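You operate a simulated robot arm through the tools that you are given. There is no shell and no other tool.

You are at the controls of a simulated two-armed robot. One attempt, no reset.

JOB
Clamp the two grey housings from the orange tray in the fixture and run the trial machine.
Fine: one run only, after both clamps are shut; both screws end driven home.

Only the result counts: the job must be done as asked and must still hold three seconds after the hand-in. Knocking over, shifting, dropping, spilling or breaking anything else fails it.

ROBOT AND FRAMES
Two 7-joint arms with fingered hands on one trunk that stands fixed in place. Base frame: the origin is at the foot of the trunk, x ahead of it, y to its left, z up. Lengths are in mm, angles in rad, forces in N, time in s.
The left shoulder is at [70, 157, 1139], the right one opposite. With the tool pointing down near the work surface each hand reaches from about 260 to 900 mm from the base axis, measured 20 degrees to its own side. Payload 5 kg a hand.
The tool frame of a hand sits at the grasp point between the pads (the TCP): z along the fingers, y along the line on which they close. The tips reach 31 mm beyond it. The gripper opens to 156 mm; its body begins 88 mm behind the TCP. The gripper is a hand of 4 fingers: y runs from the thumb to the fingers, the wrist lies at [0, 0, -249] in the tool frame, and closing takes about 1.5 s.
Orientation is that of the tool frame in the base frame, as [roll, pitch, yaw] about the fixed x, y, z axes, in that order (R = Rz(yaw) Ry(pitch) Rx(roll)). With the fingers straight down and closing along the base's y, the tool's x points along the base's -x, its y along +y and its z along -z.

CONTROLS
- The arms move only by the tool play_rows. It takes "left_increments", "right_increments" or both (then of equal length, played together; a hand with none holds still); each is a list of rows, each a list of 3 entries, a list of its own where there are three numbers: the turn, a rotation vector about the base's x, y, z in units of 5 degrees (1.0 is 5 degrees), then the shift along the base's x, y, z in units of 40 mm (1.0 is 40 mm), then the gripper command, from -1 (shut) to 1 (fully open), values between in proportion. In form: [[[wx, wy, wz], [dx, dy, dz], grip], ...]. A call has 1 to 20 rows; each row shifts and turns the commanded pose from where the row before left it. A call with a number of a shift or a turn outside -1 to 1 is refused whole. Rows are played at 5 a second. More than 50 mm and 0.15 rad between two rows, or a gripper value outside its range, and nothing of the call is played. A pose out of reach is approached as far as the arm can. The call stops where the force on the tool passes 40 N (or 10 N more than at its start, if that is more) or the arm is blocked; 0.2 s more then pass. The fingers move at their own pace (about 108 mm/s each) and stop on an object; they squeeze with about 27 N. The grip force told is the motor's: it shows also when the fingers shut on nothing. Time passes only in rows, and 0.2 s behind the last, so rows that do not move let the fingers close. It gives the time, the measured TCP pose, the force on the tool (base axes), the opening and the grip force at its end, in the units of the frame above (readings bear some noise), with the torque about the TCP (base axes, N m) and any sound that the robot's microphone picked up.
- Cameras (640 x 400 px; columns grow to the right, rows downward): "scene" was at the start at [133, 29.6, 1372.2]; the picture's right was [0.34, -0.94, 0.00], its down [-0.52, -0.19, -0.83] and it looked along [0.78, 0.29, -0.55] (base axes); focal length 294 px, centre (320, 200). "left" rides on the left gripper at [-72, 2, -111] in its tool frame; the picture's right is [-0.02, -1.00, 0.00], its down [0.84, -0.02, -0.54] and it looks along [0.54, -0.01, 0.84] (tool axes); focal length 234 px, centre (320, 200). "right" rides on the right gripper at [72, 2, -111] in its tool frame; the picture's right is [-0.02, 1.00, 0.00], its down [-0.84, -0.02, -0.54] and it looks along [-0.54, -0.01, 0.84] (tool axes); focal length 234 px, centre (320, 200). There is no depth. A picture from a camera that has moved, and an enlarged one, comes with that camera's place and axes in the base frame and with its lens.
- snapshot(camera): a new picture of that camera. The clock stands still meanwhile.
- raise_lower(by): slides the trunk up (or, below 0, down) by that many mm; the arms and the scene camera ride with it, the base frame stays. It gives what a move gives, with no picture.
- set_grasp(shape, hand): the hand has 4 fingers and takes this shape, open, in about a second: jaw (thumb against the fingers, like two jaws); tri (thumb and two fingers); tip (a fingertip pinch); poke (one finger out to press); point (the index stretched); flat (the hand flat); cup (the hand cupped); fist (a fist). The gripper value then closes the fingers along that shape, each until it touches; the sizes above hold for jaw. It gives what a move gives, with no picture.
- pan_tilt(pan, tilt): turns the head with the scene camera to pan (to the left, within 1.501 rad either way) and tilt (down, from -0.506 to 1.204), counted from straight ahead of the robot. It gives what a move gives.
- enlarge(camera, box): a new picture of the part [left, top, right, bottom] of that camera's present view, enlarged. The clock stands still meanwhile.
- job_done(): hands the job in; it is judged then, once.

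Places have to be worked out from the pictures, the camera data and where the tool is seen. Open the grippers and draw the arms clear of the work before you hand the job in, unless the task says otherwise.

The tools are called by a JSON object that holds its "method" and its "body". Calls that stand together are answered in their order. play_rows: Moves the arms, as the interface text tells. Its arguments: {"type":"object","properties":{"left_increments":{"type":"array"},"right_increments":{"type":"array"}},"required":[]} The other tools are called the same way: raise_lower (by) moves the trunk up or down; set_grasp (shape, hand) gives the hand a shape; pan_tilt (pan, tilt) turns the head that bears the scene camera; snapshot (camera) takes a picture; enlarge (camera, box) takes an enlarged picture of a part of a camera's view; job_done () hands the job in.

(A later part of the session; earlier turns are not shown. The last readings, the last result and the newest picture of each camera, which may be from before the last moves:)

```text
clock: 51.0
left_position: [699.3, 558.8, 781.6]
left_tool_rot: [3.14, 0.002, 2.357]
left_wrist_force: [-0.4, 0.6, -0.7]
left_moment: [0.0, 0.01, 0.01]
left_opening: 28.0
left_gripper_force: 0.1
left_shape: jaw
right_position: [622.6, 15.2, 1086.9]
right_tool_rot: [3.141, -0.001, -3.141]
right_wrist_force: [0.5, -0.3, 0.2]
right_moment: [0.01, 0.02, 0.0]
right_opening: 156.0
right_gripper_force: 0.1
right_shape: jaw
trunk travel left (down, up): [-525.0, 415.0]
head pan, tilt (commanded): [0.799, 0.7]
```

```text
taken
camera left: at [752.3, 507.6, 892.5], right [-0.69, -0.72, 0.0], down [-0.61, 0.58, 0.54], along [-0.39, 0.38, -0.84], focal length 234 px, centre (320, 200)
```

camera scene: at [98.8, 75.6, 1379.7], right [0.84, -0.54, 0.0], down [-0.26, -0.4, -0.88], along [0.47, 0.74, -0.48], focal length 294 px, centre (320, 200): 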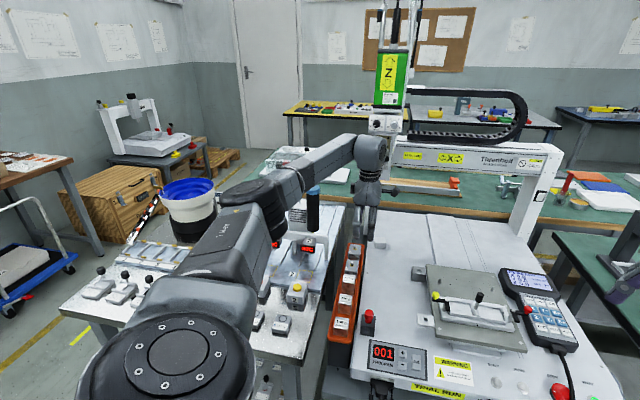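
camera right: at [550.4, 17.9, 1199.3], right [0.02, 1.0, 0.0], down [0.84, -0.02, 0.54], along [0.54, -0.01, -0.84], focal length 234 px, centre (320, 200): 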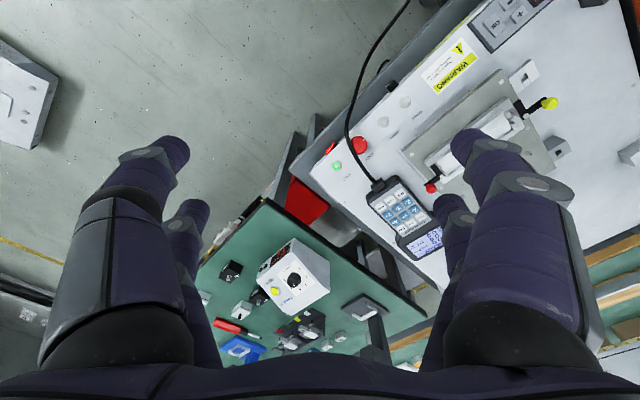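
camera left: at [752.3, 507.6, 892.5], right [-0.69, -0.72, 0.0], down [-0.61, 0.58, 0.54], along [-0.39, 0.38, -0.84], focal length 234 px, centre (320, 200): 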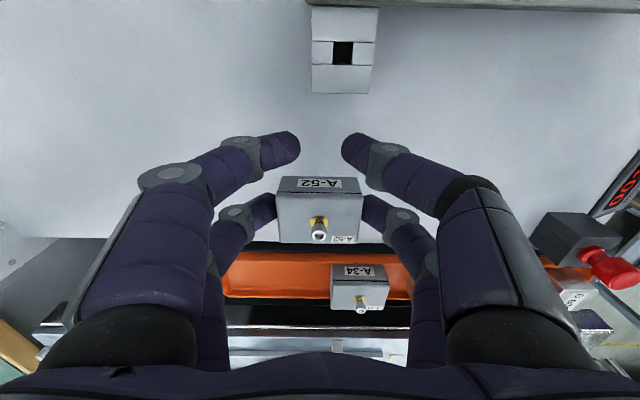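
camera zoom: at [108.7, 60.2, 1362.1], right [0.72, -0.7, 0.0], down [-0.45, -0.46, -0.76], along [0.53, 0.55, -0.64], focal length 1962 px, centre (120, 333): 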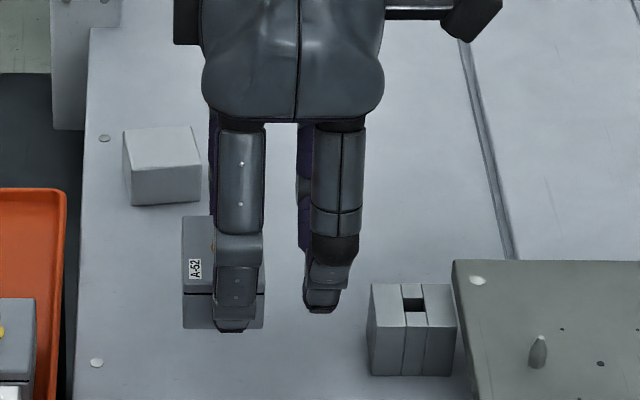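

A-52 hangs level in front of the free machine surface. I lower it until it touches, in small steps.

{"method": "play_rows", "body": {"left_increments": [[[0, 0, 0], [0, 0, -0.25], -0.7], [[0, 0, 0], [0, 0, -0.2], -0.7], [[0, 0, 0], [0, 0, 0], -0.7]]}}

{"method": "play_rows", "body": {"left_increments": [[[0, 0, 0], [0, 0, -0.05], -0.7], [[0, 0, 0], [0, 0, -0.05], -0.7], [[0, 0, 0], [0, 0, 0], -0.7]]}}

{"method": "enlarge", "body": {"camera": "scene", "box": [320, 165, 365, 210]}}

```text
clock: 51.8
left_position: [698.3, 556.9, 763.9]
left_tool_rot: [-3.141, 0.001, 2.356]
left_wrist_force: [0.4, 0.4, -0.8]
left_moment: [0.04, -0.03, -0.03]
left_opening: 28.4
left_gripper_force: 0.2
left_shape: jaw
right_position: [622.7, 14.4, 1086.7]
right_tool_rot: [3.141, 0.0, 3.14]
right_wrist_force: [0.2, -0.6, -0.1]
right_moment: [-0.01, 0.0, 0.0]
right_opening: 155.7
right_gripper_force: 0.0
right_shape: jaw
trunk travel left (down, up): [-525.0, 415.0]
head pan, tilt (commanded): [0.799, 0.7]
```

```text
clock: 52.6
left_position: [699.6, 557.3, 758.5]
left_tool_rot: [3.141, 0.0, 2.356]
left_wrist_force: [0.4, -0.1, -0.9]
left_moment: [-0.02, -0.01, -0.02]
left_opening: 28.2
left_gripper_force: 0.1
left_shape: jaw
right_position: [622.6, 14.9, 1087.7]
right_tool_rot: [3.141, 0.0, -3.14]
right_wrist_force: [0.0, 0.5, -0.2]
right_moment: [0.0, -0.01, 0.0]
right_opening: 156.0
right_gripper_force: 0.0
right_shape: jaw
trunk travel left (down, up): [-525.0, 415.0]
head pan, tilt (commanded): [0.799, 0.7]
```

```text
8.89 times, centred on (342, 188) of scene
camera zoom: at [108.7, 60.1, 1362.1], right [0.72, -0.7, 0.0], down [-0.45, -0.46, -0.76], along [0.53, 0.55, -0.64], focal length 2617 px, centre (120, 311)
```

zoom: 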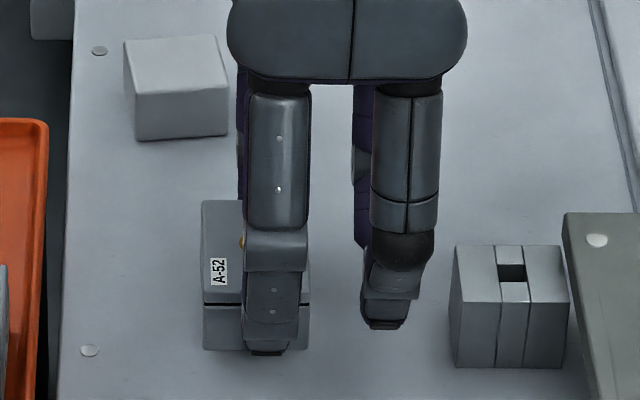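

Still about 3–4 mm above the surface by my estimate; I continue with 2 mm steps until a contact force shows.

{"method": "play_rows", "body": {"left_increments": [[[0, 0, 0], [0, 0, -0.05], -0.7], [[0, 0, 0], [0, 0, 0], -0.7]]}}

{"method": "play_rows", "body": {"left_increments": [[[0, 0, 0], [0, 0, -0.05], -0.7], [[0, 0, 0], [0, 0, 0], -0.7]]}}

```text
clock: 53.2
left_position: [697.8, 557.3, 758.0]
left_tool_rot: [3.141, 0.0, 2.356]
left_wrist_force: [-0.4, 0.2, -0.8]
left_moment: [0.03, -0.04, 0.01]
left_opening: 28.2
left_gripper_force: 0.1
left_shape: jaw
right_position: [622.3, 15.8, 1086.9]
right_tool_rot: [-3.141, -0.002, -3.141]
right_wrist_force: [0.1, 0.3, -0.5]
right_moment: [0.0, -0.05, 0.01]
right_opening: 156.0
right_gripper_force: 0.1
right_shape: jaw
trunk travel left (down, up): [-525.0, 415.0]
head pan, tilt (commanded): [0.799, 0.7]
```

```text
clock: 53.8
left_position: [699.7, 558.8, 756.4]
left_tool_rot: [3.141, 0.0, 2.355]
left_wrist_force: [0.0, -0.8, -1.4]
left_moment: [-0.03, -0.01, 0.03]
left_opening: 28.2
left_gripper_force: 0.1
left_shape: jaw
right_position: [622.0, 15.0, 1088.4]
right_tool_rot: [3.14, -0.001, 3.141]
right_wrist_force: [-0.1, 0.8, 0.2]
right_moment: [0.0, 0.0, -0.02]
right_opening: 155.4
right_gripper_force: 0.0
right_shape: jaw
trunk travel left (down, up): [-525.0, 415.0]
head pan, tilt (commanded): [0.799, 0.7]
```

No contact yet; continuing down in 2 mm steps.

{"method": "play_rows", "body": {"left_increments": [[[0, 0, 0], [0, 0, -0.05], -0.7], [[0, 0, 0], [0, 0, 0], -0.7]]}}

{"method": "play_rows", "body": {"left_increments": [[[0, 0, 0], [0, 0, -0.05], -0.7], [[0, 0, 0], [0, 0, 0], -0.7]]}}

{"method": "enlarge", "body": {"camera": "scene", "box": [320, 165, 365, 210]}}

```text
clock: 54.4
left_position: [699.1, 558.5, 754.7]
left_tool_rot: [3.141, 0.0, 2.355]
left_wrist_force: [0.4, -0.4, -1.0]
left_moment: [-0.02, -0.02, 0.01]
left_opening: 28.3
left_gripper_force: 0.1
left_shape: jaw
right_position: [621.8, 14.1, 1087.2]
right_tool_rot: [-3.141, -0.001, 3.141]
right_wrist_force: [-0.2, -0.9, -0.3]
right_moment: [-0.01, 0.02, 0.01]
right_opening: 156.0
right_gripper_force: 0.0
right_shape: jaw
trunk travel left (down, up): [-525.0, 415.0]
head pan, tilt (commanded): [0.799, 0.7]
```

```text
clock: 55.0
left_position: [699.1, 557.4, 751.7]
left_tool_rot: [-3.14, -0.001, 2.356]
left_wrist_force: [-0.6, -0.3, 0.0]
left_moment: [0.01, 0.0, -0.01]
left_opening: 28.1
left_gripper_force: 0.1
left_shape: jaw
right_position: [622.6, 15.9, 1087.6]
right_tool_rot: [-3.14, 0.0, 3.141]
right_wrist_force: [-0.3, -0.7, -0.3]
right_moment: [0.0, 0.01, 0.0]
right_opening: 155.9
right_gripper_force: 0.1
right_shape: jaw
trunk travel left (down, up): [-525.0, 415.0]
head pan, tilt (commanded): [0.799, 0.7]
```

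```text
8.89 times, centred on (342, 188) of scene
camera zoom: at [108.7, 60.1, 1362.1], right [0.72, -0.7, 0.0], down [-0.45, -0.46, -0.76], along [0.53, 0.55, -0.64], focal length 2617 px, centre (120, 311)
```

zoom: 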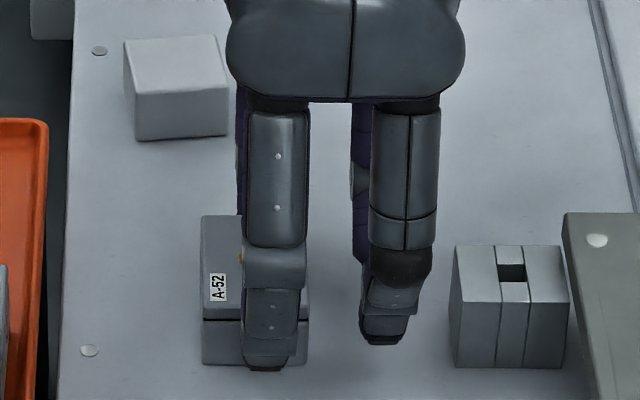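

{"method": "play_rows", "body": {"left_increments": [[[0, 0, 0], [0, 0, -0.04], -0.7], [[0, 0, 0], [0, 0, 0], -0.7]]}}

{"method": "enlarge", "body": {"camera": "left", "box": [240, 150, 400, 260]}}

```text
clock: 55.6
left_position: [699.5, 558.5, 751.2]
left_tool_rot: [-3.14, 0.001, 2.355]
left_wrist_force: [-0.4, -0.6, 2.4]
left_moment: [0.02, 0.04, -0.02]
left_opening: 28.1
left_gripper_force: 0.1
left_shape: jaw
right_position: [622.6, 14.6, 1087.9]
right_tool_rot: [3.141, 0.0, 3.141]
right_wrist_force: [0.0, 0.3, -0.7]
right_moment: [-0.02, 0.0, -0.04]
right_opening: 155.6
right_gripper_force: 0.0
right_shape: jaw
trunk travel left (down, up): [-525.0, 415.0]
head pan, tilt (commanded): [0.799, 0.7]
```

```text
3.64 times, centred on (320, 205) of left
camera zoom: at [751.8, 507.3, 862.8], right [-0.69, -0.72, 0.0], down [-0.61, 0.58, 0.54], along [-0.39, 0.38, -0.84], focal length 852 px, centre (320, 182)
```

zoom: 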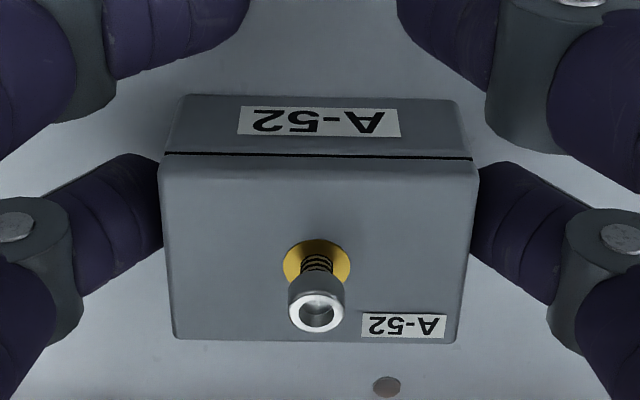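

A-52 rests on the machine top (light upward force). I open the fingers, rise straight up, and look.

{"method": "play_rows", "body": {"left_increments": [[[0, 0, 0], [0, 0, 0], -0.3], [[0, 0, 0], [0, 0, 0], -0.1], [[0, 0, 0], [0, 0, 0], 0.0], [[0, 0, 0], [0, 0, 0], 0.0], [[0, 0, 0], [0, 0, 0], 0.0], [[0, 0, 0], [0, 0, 0.7], 0.0], [[0, 0, 0], [0, 0, 0.9], 0.0], [[0, 0, 0], [0, 0, 0.9], 0.0]]}}

{"method": "snapshot", "body": {"camera": "left"}}

{"method": "enlarge", "body": {"camera": "scene", "box": [310, 160, 370, 210]}}

```text
clock: 57.4
left_position: [699.1, 556.7, 850.9]
left_tool_rot: [-3.141, 0.001, 2.356]
left_wrist_force: [-1.1, -0.2, -0.1]
left_moment: [-0.01, -0.02, 0.01]
left_opening: 77.4
left_gripper_force: 0.0
left_shape: jaw
right_position: [621.1, 14.3, 1088.0]
right_tool_rot: [-3.141, 0.001, -3.141]
right_wrist_force: [0.0, -0.2, -0.2]
right_moment: [0.01, -0.01, 0.0]
right_opening: 156.0
right_gripper_force: 0.0
right_shape: jaw
trunk travel left (down, up): [-525.0, 415.0]
head pan, tilt (commanded): [0.799, 0.7]
```

```text
taken
camera left: at [750.9, 506.2, 963.5], right [-0.69, -0.72, 0.0], down [-0.61, 0.58, 0.55], along [-0.39, 0.38, -0.84], focal length 234 px, centre (320, 200)
```

left: 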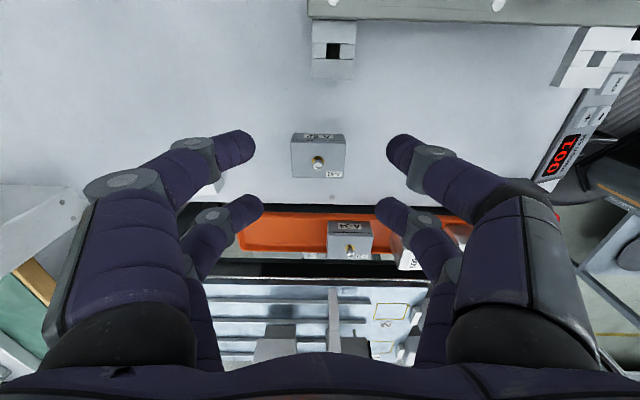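

```text
8.00 times, centred on (340, 185) of scene
camera zoom: at [108.0, 59.5, 1362.1], right [0.72, -0.7, 0.0], down [-0.45, -0.46, -0.77], along [0.53, 0.55, -0.64], focal length 2355 px, centre (160, 320)
```

zoom: 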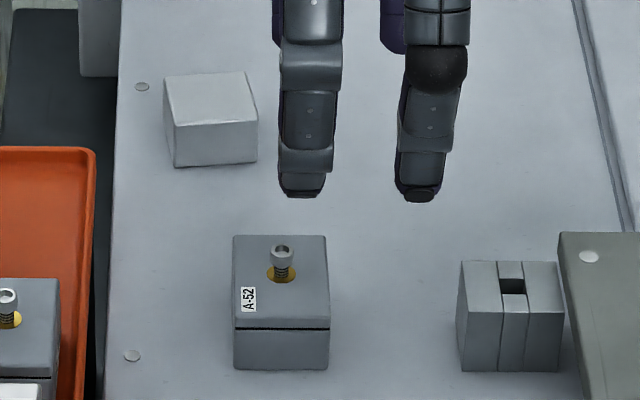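

A-52 stands at about u=75, w=889 on the machine top. I shift the hand over it and turn it +90° so it closes across the 40 mm width.

{"method": "play_rows", "body": {"left_increments": [[[0, 0, 1], [-0.221, 0.22, 0], -0.1], [[0, 0, 1], [-0.221, 0.22, 0], -0.1], [[0, 0, 1], [0, 0, 0], -0.1], [[0, 0, 1], [0, 0, 0], -0.1], [[0, 0, 1], [0, 0, 0], -0.1], [[0, 0, 1], [0, 0, 0], -0.1], [[0, 0, 1], [0, 0, 0], -0.1], [[0, 0, 1], [0, 0, 0], -0.1], [[0, 0, 1], [0, 0, 0], -0.1], [[0, 0, 1], [0, 0, 0], -0.1], [[0, 0, 1], [0, 0, 0], -0.1], [[0, 0, 1], [0, 0, 0], -0.1], [[0, 0, 1], [0, 0, 0], -0.1], [[0, 0, 1], [0, 0, 0], -0.1], [[0, 0, 1], [0, 0, 0], -0.1], [[0, 0, 1], [0, 0, 0], -0.1], [[0, 0, 1], [0, 0, 0], -0.1], [[0, 0, 1], [0, 0, 0], -0.1]]}}

{"method": "play_rows", "body": {"left_increments": [[[0, 0, 0], [0, 0, -0.8], -0.1], [[0, 0, 0], [0, 0, -0.6], -0.1], [[0, 0, 0], [0, 0, 0], -0.1]]}}

{"method": "enlarge", "body": {"camera": "left", "box": [210, 100, 450, 260]}}

{"method": "enlarge", "body": {"camera": "scene", "box": [305, 150, 375, 210]}}

```text
clock: 61.2
left_position: [681.3, 576.2, 850.9]
left_tool_rot: [3.142, -0.002, -2.355]
left_wrist_force: [-0.6, 0.8, 0.7]
left_moment: [0.04, 0.01, 0.0]
left_opening: 70.9
left_gripper_force: 0.1
left_shape: jaw
right_position: [623.0, 15.5, 1087.0]
right_tool_rot: [3.14, -0.001, 3.141]
right_wrist_force: [0.3, 0.2, 0.9]
right_moment: [-0.01, 0.01, 0.0]
right_opening: 155.7
right_gripper_force: 0.1
right_shape: jaw
trunk travel left (down, up): [-525.0, 415.0]
head pan, tilt (commanded): [0.799, 0.7]
```

```text
clock: 62.0
left_position: [681.9, 575.5, 794.8]
left_tool_rot: [3.141, 0.001, -2.355]
left_wrist_force: [-0.5, 0.2, 0.0]
left_moment: [0.01, -0.03, 0.01]
left_opening: 70.5
left_gripper_force: 0.1
left_shape: jaw
right_position: [622.9, 14.2, 1089.0]
right_tool_rot: [3.141, -0.001, -3.141]
right_wrist_force: [0.5, 0.2, -0.1]
right_moment: [-0.01, -0.01, -0.03]
right_opening: 155.7
right_gripper_force: 0.1
right_shape: jaw
trunk travel left (down, up): [-525.0, 415.0]
head pan, tilt (commanded): [0.799, 0.7]
```

```text
2.50 times, centred on (330, 180) of left
camera zoom: at [731.5, 627.1, 906.3], right [0.72, -0.69, 0.0], down [-0.58, -0.61, 0.54], along [-0.38, -0.39, -0.84], focal length 585 px, centre (295, 250)
```

zoom: 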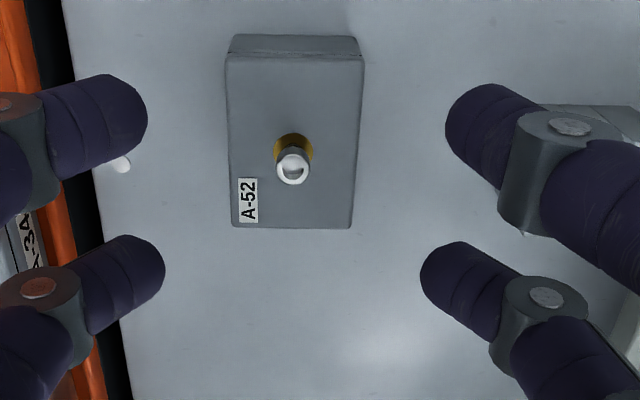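

```text
6.67 times, centred on (340, 180) of scene
camera zoom: at [108.4, 59.9, 1362.1], right [0.72, -0.7, 0.0], down [-0.45, -0.46, -0.76], along [0.53, 0.55, -0.64], focal length 1962 px, centre (187, 333)
```

zoom: 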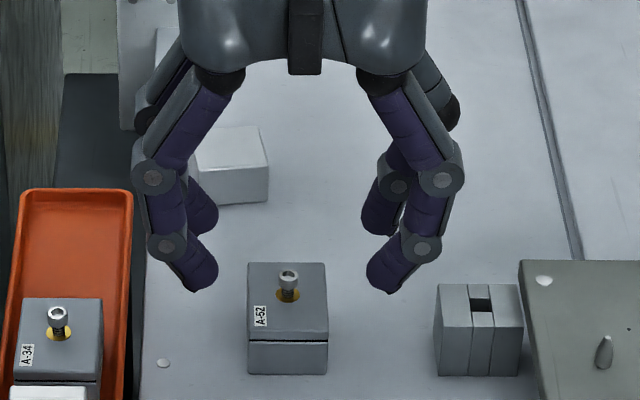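

Hand is centred over A-52. I descend so the pads meet the housing about 5 mm below its top, then close with both finger pairs.

{"method": "play_rows", "body": {"left_increments": [[[0, 0, 0], [0, 0, -0.4], -0.1], [[0, 0, 0], [0, 0, -0.4], -0.1], [[0, 0, 0], [0, 0, -0.28], -0.1], [[0, 0, 0], [0, 0, 0], -0.1]]}}

{"method": "enlarge", "body": {"camera": "scene", "box": [315, 165, 375, 215]}}

```text
clock: 63.0
left_position: [681.3, 576.2, 752.1]
left_tool_rot: [3.14, -0.001, -2.356]
left_wrist_force: [-0.4, 0.3, -0.3]
left_moment: [-0.02, -0.01, -0.03]
left_opening: 70.3
left_gripper_force: 0.0
left_shape: jaw
right_position: [622.4, 15.8, 1088.5]
right_tool_rot: [3.142, -0.001, 3.141]
right_wrist_force: [0.5, -0.8, -0.1]
right_moment: [-0.02, 0.0, 0.01]
right_opening: 156.1
right_gripper_force: 0.0
right_shape: jaw
trunk travel left (down, up): [-525.0, 415.0]
head pan, tilt (commanded): [0.799, 0.7]
```

```text
8.00 times, centred on (345, 190) of scene
camera zoom: at [108.6, 60.0, 1362.1], right [0.72, -0.7, 0.0], down [-0.45, -0.46, -0.76], along [0.53, 0.55, -0.64], focal length 2355 px, centre (120, 280)
```

zoom: 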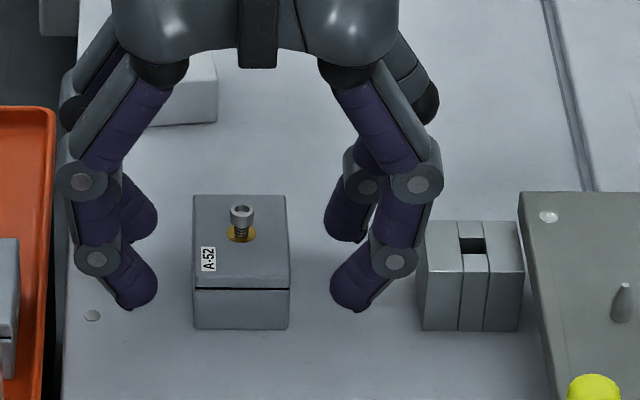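

Fingers are placed on both long sides with clearance everywhere. I close on the housing.

{"method": "play_rows", "body": {"left_increments": [[[0, 0, 0], [0, 0, 0], -0.3], [[0, 0, 0], [0, 0, 0], -0.45], [[0, 0, 0], [0, 0, 0], -0.6], [[0, 0, 0], [0, 0, 0], -0.7], [[0, 0, 0], [0, 0, 0], -0.7], [[0, 0, 0], [0, 0, 0], -0.7]]}}

{"method": "enlarge", "body": {"camera": "scene", "box": [315, 165, 375, 215]}}

{"method": "enlarge", "body": {"camera": "left", "box": [230, 110, 420, 240]}}

```text
clock: 64.4
left_position: [682.1, 576.5, 750.9]
left_tool_rot: [-3.141, 0.0, -2.357]
left_wrist_force: [0.2, -0.4, -0.2]
left_moment: [-0.01, -0.01, 0.01]
left_opening: 33.4
left_gripper_force: 27.0
left_shape: jaw
right_position: [622.1, 15.7, 1086.8]
right_tool_rot: [3.14, 0.001, 3.141]
right_wrist_force: [0.6, -0.4, -0.5]
right_moment: [0.0, 0.02, 0.0]
right_opening: 155.8
right_gripper_force: 0.1
right_shape: jaw
trunk travel left (down, up): [-525.0, 415.0]
head pan, tilt (commanded): [0.799, 0.7]
```

```text
8.00 times, centred on (345, 190) of scene
camera zoom: at [108.7, 60.1, 1362.1], right [0.72, -0.7, 0.0], down [-0.45, -0.46, -0.76], along [0.53, 0.55, -0.64], focal length 2355 px, centre (120, 280)
```

zoom: 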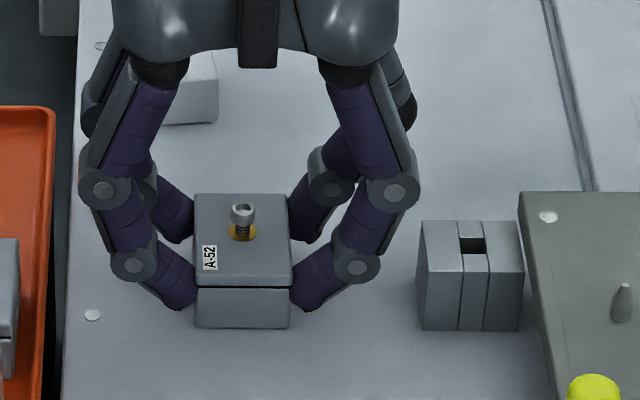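

```text
3.08 times, centred on (325, 175) of left
camera zoom: at [731.8, 627.1, 863.2], right [0.72, -0.69, 0.0], down [-0.58, -0.61, 0.54], along [-0.38, -0.39, -0.84], focal length 720 px, centre (305, 277)
```

zoom: 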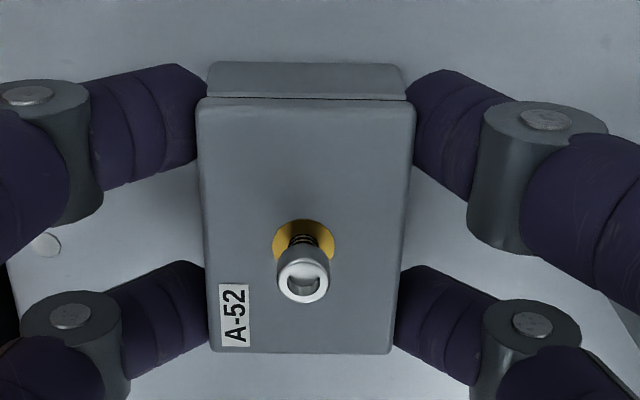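

Firm grip (27 N). I lift A-52 and, before carrying it over, zoom on the empty fixture for exact nest positions.

{"method": "play_rows", "body": {"left_increments": [[[0, 0, 0], [0, 0, 0.3], -0.7], [[0, 0, 0], [0, 0, 0.8], -0.7], [[0, 0, 0], [0, 0, 0.9], -0.7], [[0, 0, 0], [0, 0, 0.8], -0.7]]}}

{"method": "enlarge", "body": {"camera": "scene", "box": [376, 207, 416, 232]}}

{"method": "enlarge", "body": {"camera": "scene", "box": [410, 205, 460, 236]}}

{"method": "enlarge", "body": {"camera": "scene", "box": [320, 120, 370, 200]}}

```text
clock: 65.4
left_position: [682.3, 573.7, 863.2]
left_tool_rot: [3.141, 0.0, -2.356]
left_wrist_force: [0.0, 0.4, -0.6]
left_moment: [0.02, -0.07, 0.02]
left_opening: 33.6
left_gripper_force: 27.2
left_shape: jaw
right_position: [622.3, 15.1, 1088.3]
right_tool_rot: [-3.141, 0.0, 3.141]
right_wrist_force: [0.1, -0.1, 0.8]
right_moment: [0.02, -0.02, 0.01]
right_opening: 155.6
right_gripper_force: 0.0
right_shape: jaw
trunk travel left (down, up): [-525.0, 415.0]
head pan, tilt (commanded): [0.799, 0.7]
```

```text
16.00 times, centred on (396, 220) of scene
camera zoom: at [108.2, 59.5, 1362.1], right [0.72, -0.7, 0.0], down [-0.45, -0.46, -0.77], along [0.53, 0.55, -0.64], focal length 4710 px, centre (-896, -112)
```

zoom: 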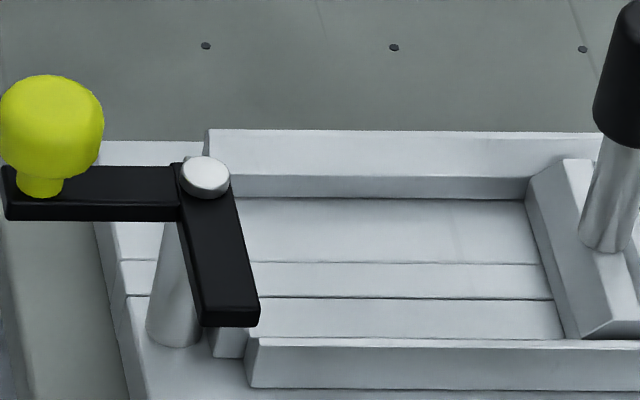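

```text
12.80 times, centred on (435, 220) of scene
camera zoom: at [108.2, 59.5, 1362.1], right [0.72, -0.7, 0.0], down [-0.45, -0.46, -0.77], along [0.53, 0.55, -0.64], focal length 3768 px, centre (-1152, -62)
```

zoom: 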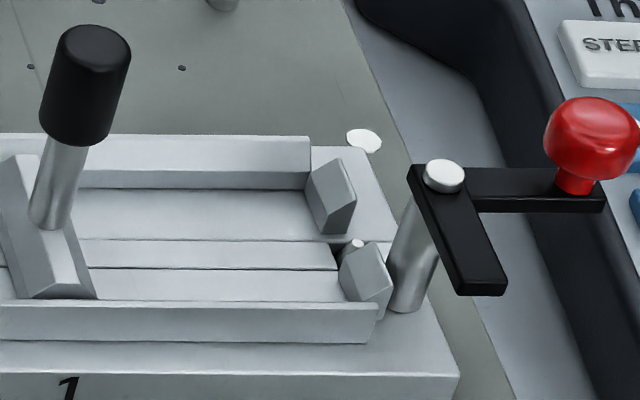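

```text
5.00 times, centred on (345, 160) of scene
camera zoom: at [108.2, 59.5, 1362.1], right [0.72, -0.7, 0.0], down [-0.45, -0.46, -0.77], along [0.53, 0.55, -0.64], focal length 1472 px, centre (195, 400)
```

zoom: 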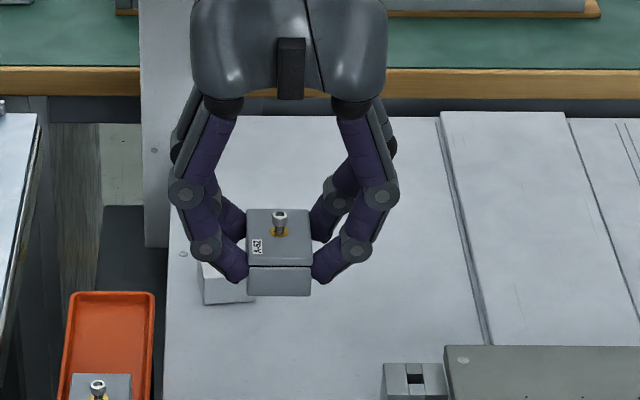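

The fixture's nests are about 58 × 41 mm with lead-in chamfers: left nest centre u≈254.6, w≈719.5 (base ≈[689, 328]), floor z≈768. I raise a bit, turn −90° and carry A-52 toward the left nest.

{"method": "play_rows", "body": {"left_increments": [[[0, 0, -1], [0, 0, 0.5], -0.7], [[0, 0, -1], [0, 0, 0], -0.7], [[0, 0, -1], [0, 0, 0], -0.7], [[0, 0, -1], [0, 0, 0], -0.7], [[0, 0, -1], [0, 0, 0], -0.7], [[0, 0, -1], [0, 0, 0], -0.7], [[0, 0, -1], [0, 0, 0], -0.7], [[0, 0, -1], [0, 0, 0], -0.7], [[0, 0, -1], [0, 0, 0], -0.7], [[0, 0, -1], [0, 0, 0], -0.7], [[0, 0, -1], [0, 0, 0], -0.7], [[0, 0, -1], [0, 0, 0], -0.7], [[0, 0, -1], [0, 0, 0], -0.7], [[0, 0, -1], [0, 0, 0], -0.7], [[0, 0, -1], [0, 0, 0], -0.7], [[0, 0, -1], [0, 0, 0], -0.7], [[0, 0, -1], [0, 0, 0], -0.7], [[0, 0, -1], [0, 0, 0], -0.7]]}}

{"method": "enlarge", "body": {"camera": "left", "box": [210, 110, 430, 250]}}

{"method": "enlarge", "body": {"camera": "scene", "box": [305, 100, 385, 190]}}

```text
clock: 69.2
left_position: [681.6, 575.0, 883.0]
left_tool_rot: [3.142, 0.001, 2.354]
left_wrist_force: [0.7, 0.8, -1.0]
left_moment: [-0.01, 0.0, -0.04]
left_opening: 33.6
left_gripper_force: 27.0
left_shape: jaw
right_position: [622.5, 14.9, 1087.1]
right_tool_rot: [3.141, -0.001, 3.141]
right_wrist_force: [-0.9, -0.4, 0.1]
right_moment: [0.01, 0.01, 0.0]
right_opening: 156.0
right_gripper_force: 0.2
right_shape: jaw
trunk travel left (down, up): [-525.0, 415.0]
head pan, tilt (commanded): [0.799, 0.7]
```

```text
2.86 times, centred on (320, 180) of left
camera zoom: at [734.3, 524.7, 994.5], right [-0.69, -0.72, 0.0], down [-0.61, 0.58, 0.54], along [-0.39, 0.38, -0.84], focal length 669 px, centre (320, 257)
```

zoom: 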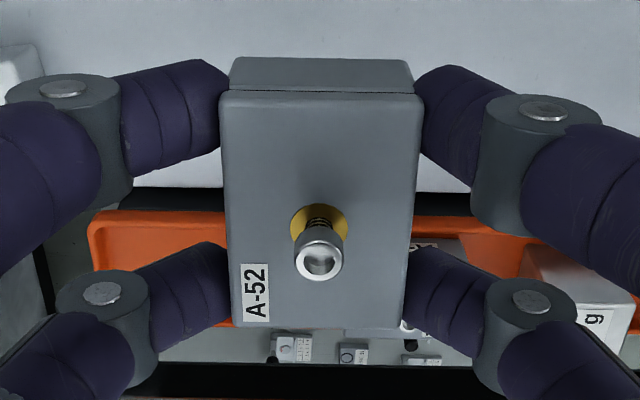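

```text
4.44 times, centred on (345, 145) of scene
camera zoom: at [108.8, 60.1, 1362.1], right [0.72, -0.7, 0.0], down [-0.45, -0.46, -0.76], along [0.53, 0.55, -0.64], focal length 1308 px, centre (209, 444)
```

zoom: 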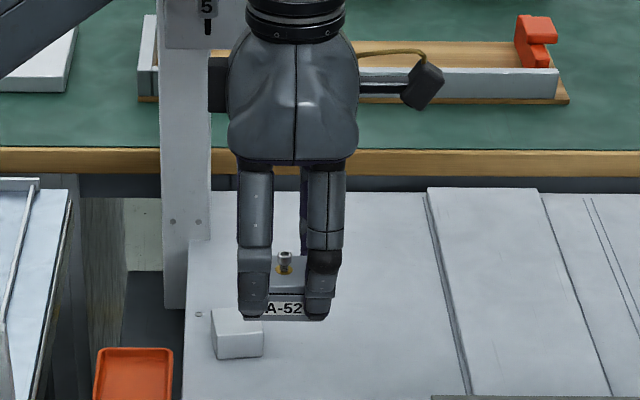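

A-52 is held level, side label facing front. I carry it over the left nest at height.

{"method": "play_rows", "body": {"left_increments": [[[0, 0, 0], [0.027, -0.88, 0], -0.7], [[0, 0, 0], [0.027, -0.88, 0], -0.7], [[0, 0, 0], [0.027, -0.88, 0], -0.7], [[0, 0, 0], [0.027, -0.88, 0], -0.7], [[0, 0, 0], [0.027, -0.88, 0], -0.7], [[0, 0, 0], [0.027, -0.88, 0], -0.7], [[0, 0, 0], [0.027, -0.88, 0], -0.7], [[0, 0, 0], [0, 0, 0], -0.7]]}}

{"method": "snapshot", "body": {"camera": "left"}}

{"method": "enlarge", "body": {"camera": "scene", "box": [360, 140, 460, 240]}}

{"method": "enlarge", "body": {"camera": "right", "box": [440, 60, 600, 180]}}

```text
clock: 71.0
left_position: [691.2, 330.1, 882.3]
left_tool_rot: [3.14, -0.001, 2.357]
left_wrist_force: [0.2, 0.5, -0.3]
left_moment: [-0.04, -0.02, 0.0]
left_opening: 33.4
left_gripper_force: 27.1
left_shape: jaw
right_position: [622.1, 16.4, 1088.0]
right_tool_rot: [-3.139, 0.001, -3.141]
right_wrist_force: [0.3, 0.7, 0.0]
right_moment: [-0.03, -0.03, 0.0]
right_opening: 156.0
right_gripper_force: 0.0
right_shape: jaw
trunk travel left (down, up): [-525.0, 415.0]
head pan, tilt (commanded): [0.799, 0.7]
```

```text
taken
camera left: at [743.1, 279.6, 993.9], right [-0.69, -0.72, 0.0], down [-0.61, 0.58, 0.54], along [-0.39, 0.37, -0.84], focal length 234 px, centre (320, 200)
```

left: 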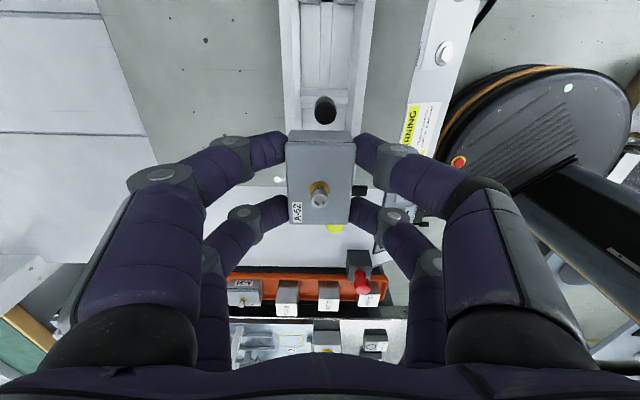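

```text
4.00 times, centred on (410, 190) of scene
camera zoom: at [108.6, 60.9, 1362.0], right [0.72, -0.7, 0.0], down [-0.45, -0.46, -0.76], along [0.53, 0.55, -0.64], focal length 1178 px, centre (-40, 240)
```

zoom: 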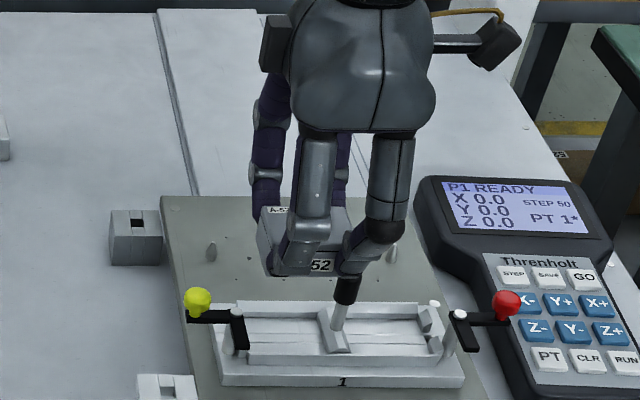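

```text
3.33 times, centred on (520, 120) of right
camera zoom: at [550.4, 18.6, 1199.4], right [0.02, 1.0, 0.0], down [0.84, -0.02, 0.54], along [0.54, -0.01, -0.84], focal length 781 px, centre (-347, 467)
```

zoom: 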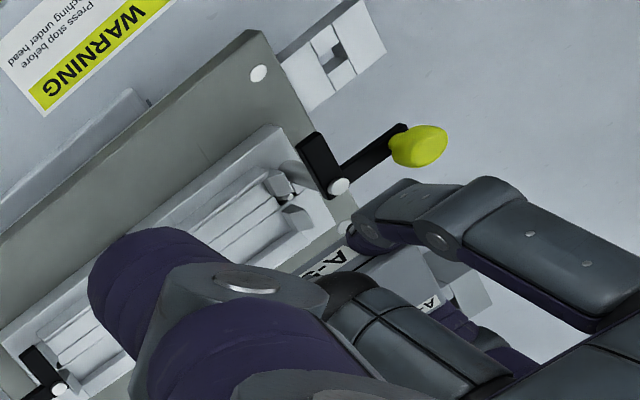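

Position is within 2 mm; I correct 2 mm toward the front and a hair to the left (to pass the centre knob), then lower partway.

{"method": "play_rows", "body": {"left_increments": [[[0, 0, 0], [-0.05, -0.02, -0.3], -0.7], [[0, 0, 0], [0, 0, -0.3], -0.7], [[0, 0, 0], [0, 0, -0.3], -0.7], [[0, 0, 0], [0, 0, 0], -0.7]]}}

{"method": "enlarge", "body": {"camera": "scene", "box": [370, 180, 430, 240]}}

{"method": "enlarge", "body": {"camera": "left", "box": [240, 60, 400, 240]}}

{"method": "enlarge", "body": {"camera": "right", "box": [460, 80, 580, 170]}}

```text
clock: 71.7
left_position: [690.4, 327.7, 869.0]
left_tool_rot: [3.134, 0.018, 2.361]
left_wrist_force: [-8.9, 4.3, 29.9]
left_moment: [-0.34, -0.09, -0.08]
left_opening: 35.8
left_gripper_force: 26.7
left_shape: jaw
right_position: [620.3, 14.9, 1089.3]
right_tool_rot: [-3.14, 0.003, -3.14]
right_wrist_force: [1.0, -0.1, -0.4]
right_moment: [-0.02, 0.02, 0.02]
right_opening: 155.9
right_gripper_force: 0.0
right_shape: jaw
trunk travel left (down, up): [-525.0, 415.0]
head pan, tilt (commanded): [0.799, 0.7]
stopped in row 3 (left hand): the force on the tool passed its limit at 45 N (the readings are from after the stop); the commanded pose is now the measured one
```

```text
6.67 times, centred on (400, 210) of scene
camera zoom: at [106.3, 59.5, 1362.5], right [0.72, -0.7, 0.0], down [-0.45, -0.46, -0.77], along [0.53, 0.55, -0.64], focal length 1962 px, centre (-213, 133)
```

zoom: 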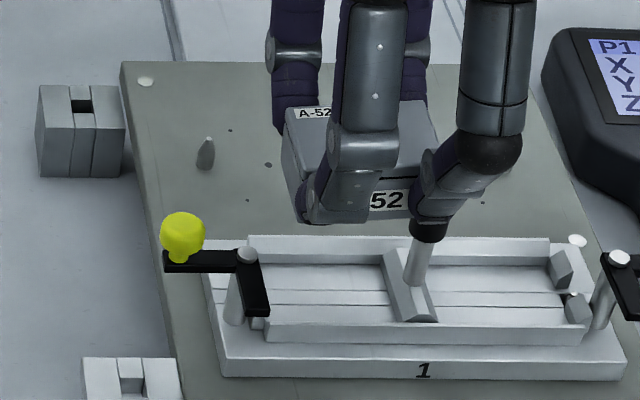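

```text
2.22 times, centred on (320, 150) of left
camera zoom: at [741.2, 278.8, 981.3], right [-0.69, -0.73, -0.01], down [-0.62, 0.58, 0.53], along [-0.38, 0.37, -0.85], focal length 520 px, centre (320, 311)
```

zoom: 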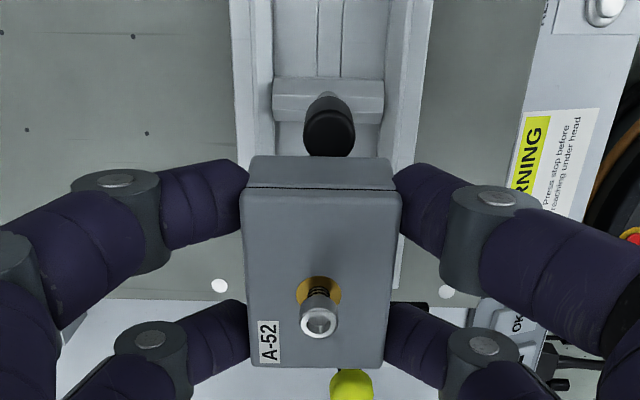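

```text
4.44 times, centred on (520, 125) of right
camera zoom: at [548.3, 17.7, 1200.4], right [0.02, 1.0, 0.0], down [0.84, -0.02, 0.55], along [0.55, -0.01, -0.84], focal length 1041 px, centre (-569, 533)
```

zoom: 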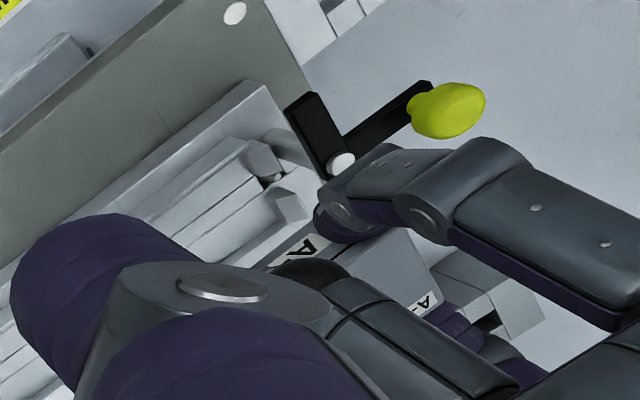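

The lowering stopped: the housing's end sat on the centre knob (z≈832). I lift 20 mm, restore the tool's exact vertical attitude, and re-inspect the grip.

{"method": "play_rows", "body": {"left_increments": [[[0, 0, 0], [0, 0, 0.3], -0.7], [[0.084, 0.207, -0.057], [-0.03, 0.03, 0.2], -0.7], [[0, 0, 0], [0, 0, 0], -0.7]]}}

{"method": "enlarge", "body": {"camera": "left", "box": [240, 60, 400, 240]}}

{"method": "enlarge", "body": {"camera": "scene", "box": [370, 160, 430, 235]}}

```text
clock: 72.5
left_position: [688.1, 329.5, 880.7]
left_tool_rot: [-3.14, -0.01, 2.352]
left_wrist_force: [0.5, 0.3, -1.1]
left_moment: [0.0, 0.02, 0.01]
left_opening: 35.1
left_gripper_force: 27.0
left_shape: jaw
right_position: [623.0, 15.3, 1086.7]
right_tool_rot: [-3.141, 0.001, -3.14]
right_wrist_force: [-0.2, 0.4, -0.7]
right_moment: [0.0, 0.02, 0.02]
right_opening: 155.7
right_gripper_force: 0.0
right_shape: jaw
trunk travel left (down, up): [-525.0, 415.0]
head pan, tilt (commanded): [0.799, 0.7]
```

```text
2.22 times, centred on (320, 150) of left
camera zoom: at [742.4, 278.5, 992.7], right [-0.69, -0.72, 0.0], down [-0.6, 0.58, 0.55], along [-0.4, 0.38, -0.83], focal length 520 px, centre (320, 311)
```

zoom: 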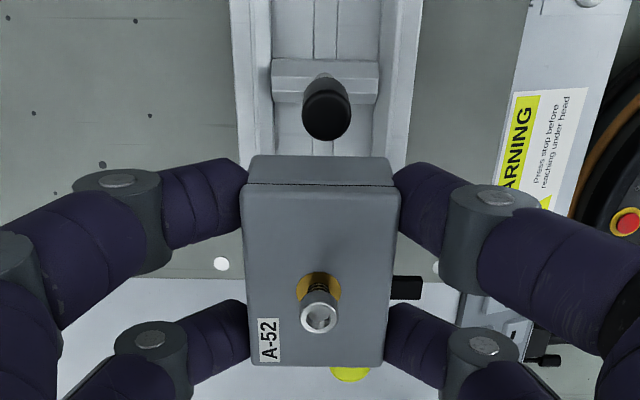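

```text
5.33 times, centred on (400, 198) of scene
camera zoom: at [109.1, 60.2, 1362.0], right [0.72, -0.7, 0.0], down [-0.45, -0.46, -0.76], along [0.53, 0.55, -0.64], focal length 1570 px, centre (-107, 213)
```

zoom: 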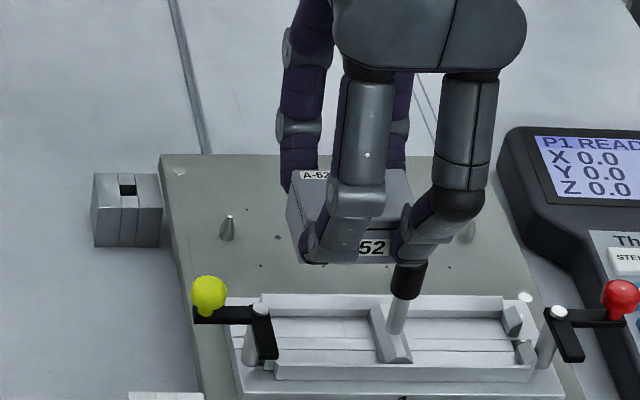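

Now the housing's end clears the knob by 1–3 mm in the image. I fix the last bit of tilt and descend in small steps, watching forces.

{"method": "play_rows", "body": {"left_increments": [[[-0.069, -0.094, 0.046], [0, 0, 0], -0.7], [[0, 0, 0], [0, 0, -0.12], -0.7], [[0, 0, 0], [0, 0, -0.1], -0.7], [[0, 0, 0], [0, 0, 0], -0.7]]}}

{"method": "enlarge", "body": {"camera": "left", "box": [260, 70, 380, 170]}}

```text
clock: 73.5
left_position: [689.8, 330.4, 872.6]
left_tool_rot: [-3.139, 0.003, 2.358]
left_wrist_force: [-0.3, 0.2, -1.1]
left_moment: [0.01, 0.01, 0.0]
left_opening: 35.0
left_gripper_force: 26.9
left_shape: jaw
right_position: [622.8, 14.6, 1087.1]
right_tool_rot: [3.14, 0.001, -3.141]
right_wrist_force: [0.0, 0.5, 0.0]
right_moment: [0.0, 0.02, 0.01]
right_opening: 156.0
right_gripper_force: 0.2
right_shape: jaw
trunk travel left (down, up): [-525.0, 415.0]
head pan, tilt (commanded): [0.799, 0.7]
```

```text
4.00 times, centred on (320, 120) of left
camera zoom: at [742.3, 279.7, 985.0], right [-0.69, -0.72, 0.0], down [-0.61, 0.58, 0.54], along [-0.39, 0.37, -0.84], focal length 937 px, centre (320, 520)
```

zoom: 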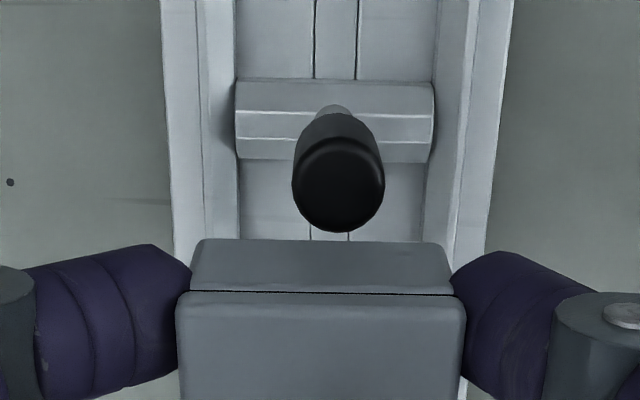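

The view shows 1–1.5 mm clearance to the knob but the housing is ~2 mm too far toward machine-back relative to the channel. I correct that and go on down in small steps.

{"method": "play_rows", "body": {"left_increments": [[[0, 0, 0], [-0.04, -0.04, 0], -0.7], [[0, 0, 0], [0, 0, -0.1], -0.7], [[0, 0, 0], [0, 0, -0.1], -0.7], [[0, 0, 0], [0, 0, -0.1], -0.7], [[0, 0, 0], [0, 0, 0], -0.7]]}}

{"method": "enlarge", "body": {"camera": "left", "box": [260, 70, 380, 170]}}

```text
clock: 74.7
left_position: [686.2, 327.8, 868.2]
left_tool_rot: [3.138, 0.01, 2.36]
left_wrist_force: [0.1, 6.5, 34.8]
left_moment: [-0.46, -0.8, 0.1]
left_opening: 35.6
left_gripper_force: 27.0
left_shape: jaw
right_position: [619.6, 15.4, 1089.6]
right_tool_rot: [3.142, 0.004, -3.14]
right_wrist_force: [0.4, 0.6, 0.2]
right_moment: [0.0, 0.01, 0.02]
right_opening: 155.9
right_gripper_force: 0.1
right_shape: jaw
trunk travel left (down, up): [-525.0, 415.0]
head pan, tilt (commanded): [0.799, 0.7]
```

```text
4.00 times, centred on (320, 120) of left
camera zoom: at [737.8, 278.3, 979.7], right [-0.69, -0.73, 0.0], down [-0.61, 0.58, 0.54], along [-0.39, 0.37, -0.84], focal length 937 px, centre (320, 520)
```

zoom: 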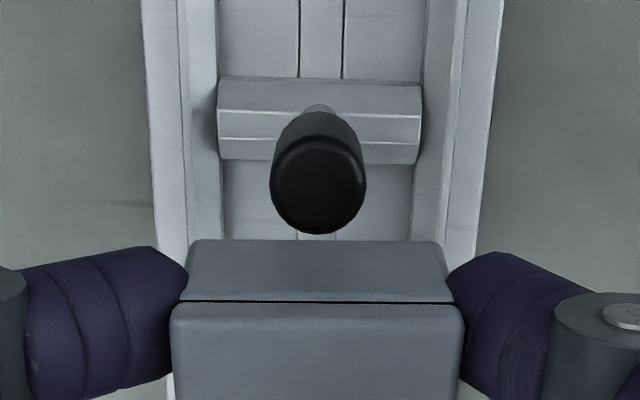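

The housing's end still catches the knob's rim (contact computed right at the knob). I lift, shift 3 mm to the left, and check again before lowering.

{"method": "play_rows", "body": {"left_increments": [[[0, 0, 0], [0, 0, 0.5], -0.7], [[0, 0, 0], [-0.053, 0.053, 0], -0.7], [[0, 0, 0], [0, 0, 0], -0.7]]}}

{"method": "enlarge", "body": {"camera": "left", "box": [260, 60, 380, 240]}}

{"method": "enlarge", "body": {"camera": "scene", "box": [380, 170, 430, 235]}}

```text
clock: 75.5
left_position: [687.6, 329.1, 882.2]
left_tool_rot: [-3.137, 0.003, 2.358]
left_wrist_force: [1.0, 0.2, -0.5]
left_moment: [0.0, 0.01, -0.02]
left_opening: 34.9
left_gripper_force: 27.2
left_shape: jaw
right_position: [623.8, 14.7, 1086.8]
right_tool_rot: [-3.141, -0.003, 3.141]
right_wrist_force: [-0.5, -0.5, -0.8]
right_moment: [0.02, 0.04, -0.02]
right_opening: 155.9
right_gripper_force: 0.1
right_shape: jaw
trunk travel left (down, up): [-525.0, 415.0]
head pan, tilt (commanded): [0.799, 0.7]
```

```text
2.22 times, centred on (320, 150) of left
camera zoom: at [739.3, 279.9, 992.6], right [-0.69, -0.72, 0.0], down [-0.61, 0.58, 0.54], along [-0.4, 0.37, -0.84], focal length 520 px, centre (320, 311)
```

zoom: 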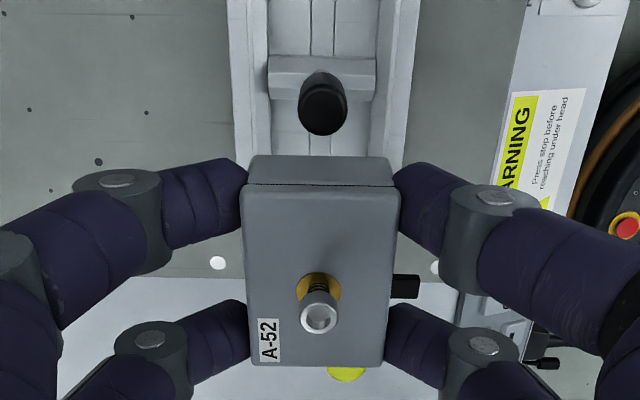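

```text
6.15 times, centred on (405, 202) of scene
camera zoom: at [109.8, 60.2, 1361.9], right [0.72, -0.7, 0.0], down [-0.45, -0.46, -0.76], along [0.53, 0.55, -0.64], focal length 1812 px, centre (-203, 185)
```

zoom: 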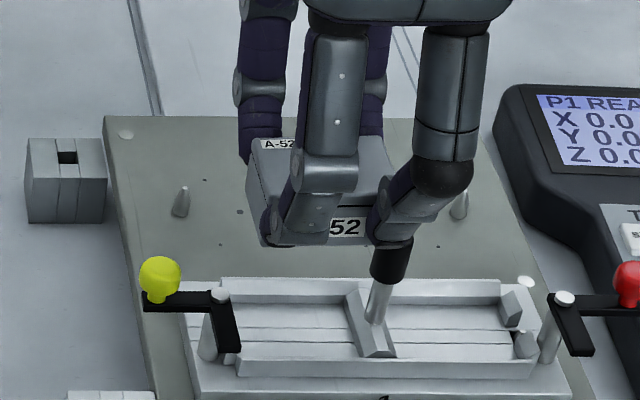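

I shift one more millimetre left and descend slowly past the knob top.

{"method": "play_rows", "body": {"left_increments": [[[0, 0, 0], [-0.018, 0.018, 0], -0.7], [[0, 0, 0], [0, 0, -0.15], -0.7], [[0, 0, 0], [0, 0, -0.1], -0.7], [[0, 0, 0], [0, 0, -0.1], -0.7], [[0, 0, 0], [0, 0, 0], -0.7]]}}

{"method": "enlarge", "body": {"camera": "left", "box": [260, 70, 380, 170]}}

```text
clock: 76.7
left_position: [685.9, 330.2, 867.0]
left_tool_rot: [-3.139, 0.004, 2.357]
left_wrist_force: [0.5, -0.5, -0.5]
left_moment: [-0.04, -0.02, 0.0]
left_opening: 34.8
left_gripper_force: 26.7
left_shape: jaw
right_position: [622.3, 15.8, 1086.8]
right_tool_rot: [3.14, 0.0, -3.141]
right_wrist_force: [-0.8, -0.2, 0.3]
right_moment: [-0.02, 0.01, 0.05]
right_opening: 156.1
right_gripper_force: 0.1
right_shape: jaw
trunk travel left (down, up): [-525.0, 415.0]
head pan, tilt (commanded): [0.799, 0.7]
```

```text
4.00 times, centred on (320, 120) of left
camera zoom: at [737.8, 280.3, 978.9], right [-0.69, -0.72, 0.0], down [-0.61, 0.58, 0.54], along [-0.39, 0.37, -0.84], focal length 937 px, centre (320, 520)
```

zoom: 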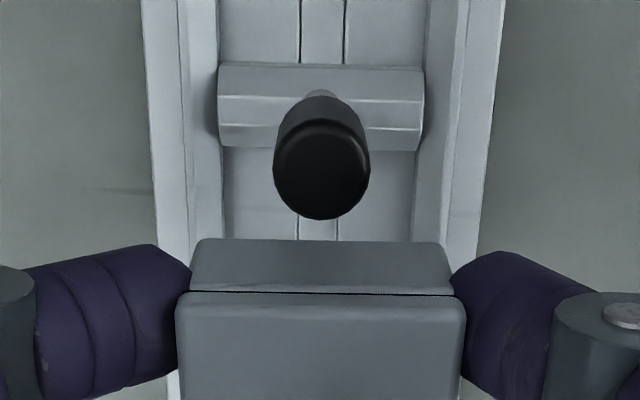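

Now it passes beside the knob without force and is centred in the channel. I continue down in steps.

{"method": "play_rows", "body": {"left_increments": [[[0, 0, 0], [0, 0, -0.2], -0.7], [[0, 0, 0], [0, 0, -0.2], -0.7], [[0, 0, 0], [0, 0, -0.2], -0.7], [[0, 0, 0], [0, 0, 0], -0.7]]}}

{"method": "play_rows", "body": {"left_increments": [[[0, 0, 0], [0, 0, -0.15], -0.7], [[0, 0, 0], [0, 0, -0.15], -0.7], [[0, 0, 0], [0, 0, 0], -0.7]]}}

{"method": "enlarge", "body": {"camera": "left", "box": [260, 70, 380, 170]}}

{"method": "enlarge", "body": {"camera": "scene", "box": [375, 180, 425, 235]}}

```text
clock: 77.7
left_position: [686.7, 332.2, 843.5]
left_tool_rot: [-3.139, 0.003, 2.357]
left_wrist_force: [-0.1, 0.6, -0.8]
left_moment: [0.02, 0.01, -0.01]
left_opening: 34.9
left_gripper_force: 27.0
left_shape: jaw
right_position: [622.3, 16.4, 1087.5]
right_tool_rot: [3.14, 0.001, 3.14]
right_wrist_force: [0.3, -0.6, 0.0]
right_moment: [-0.03, 0.01, 0.0]
right_opening: 155.8
right_gripper_force: 0.1
right_shape: jaw
trunk travel left (down, up): [-525.0, 415.0]
head pan, tilt (commanded): [0.799, 0.7]
```

```text
clock: 78.5
left_position: [685.2, 331.2, 831.0]
left_tool_rot: [-3.139, 0.003, 2.357]
left_wrist_force: [-0.4, -0.3, -0.5]
left_moment: [-0.01, 0.03, 0.0]
left_opening: 35.1
left_gripper_force: 27.3
left_shape: jaw
right_position: [622.2, 14.9, 1087.9]
right_tool_rot: [3.141, 0.002, -3.14]
right_wrist_force: [-1.0, -0.3, 0.4]
right_moment: [-0.02, -0.01, 0.03]
right_opening: 155.9
right_gripper_force: 0.1
right_shape: jaw
trunk travel left (down, up): [-525.0, 415.0]
head pan, tilt (commanded): [0.799, 0.7]
```

```text
4.00 times, centred on (320, 120) of left
camera zoom: at [738.0, 281.8, 942.5], right [-0.69, -0.72, 0.0], down [-0.61, 0.58, 0.54], along [-0.39, 0.37, -0.84], focal length 937 px, centre (320, 520)
```

zoom: 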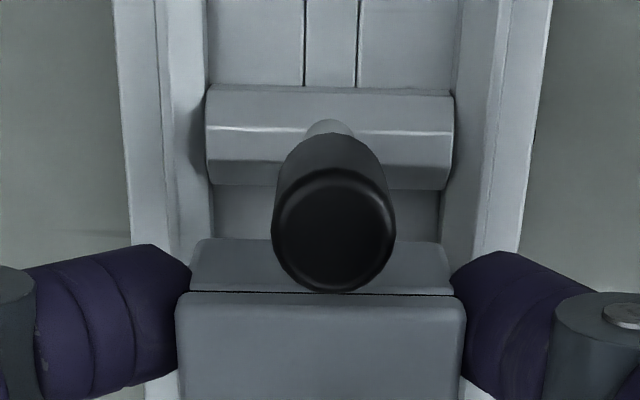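

```text
7.27 times, centred on (400, 208) of scene
camera zoom: at [108.7, 60.0, 1362.1], right [0.72, -0.7, 0.0], down [-0.45, -0.46, -0.76], along [0.53, 0.55, -0.64], focal length 2141 px, centre (-262, 146)
```

zoom: 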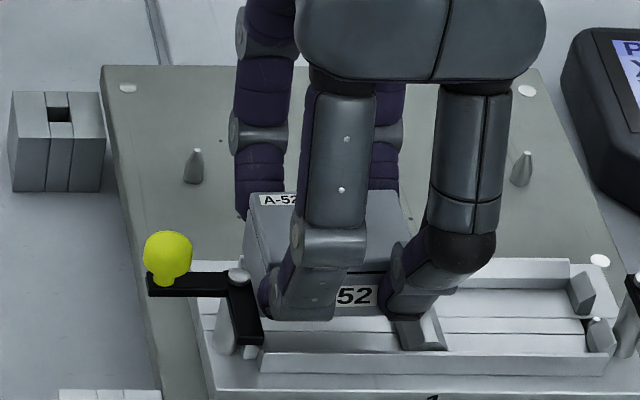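

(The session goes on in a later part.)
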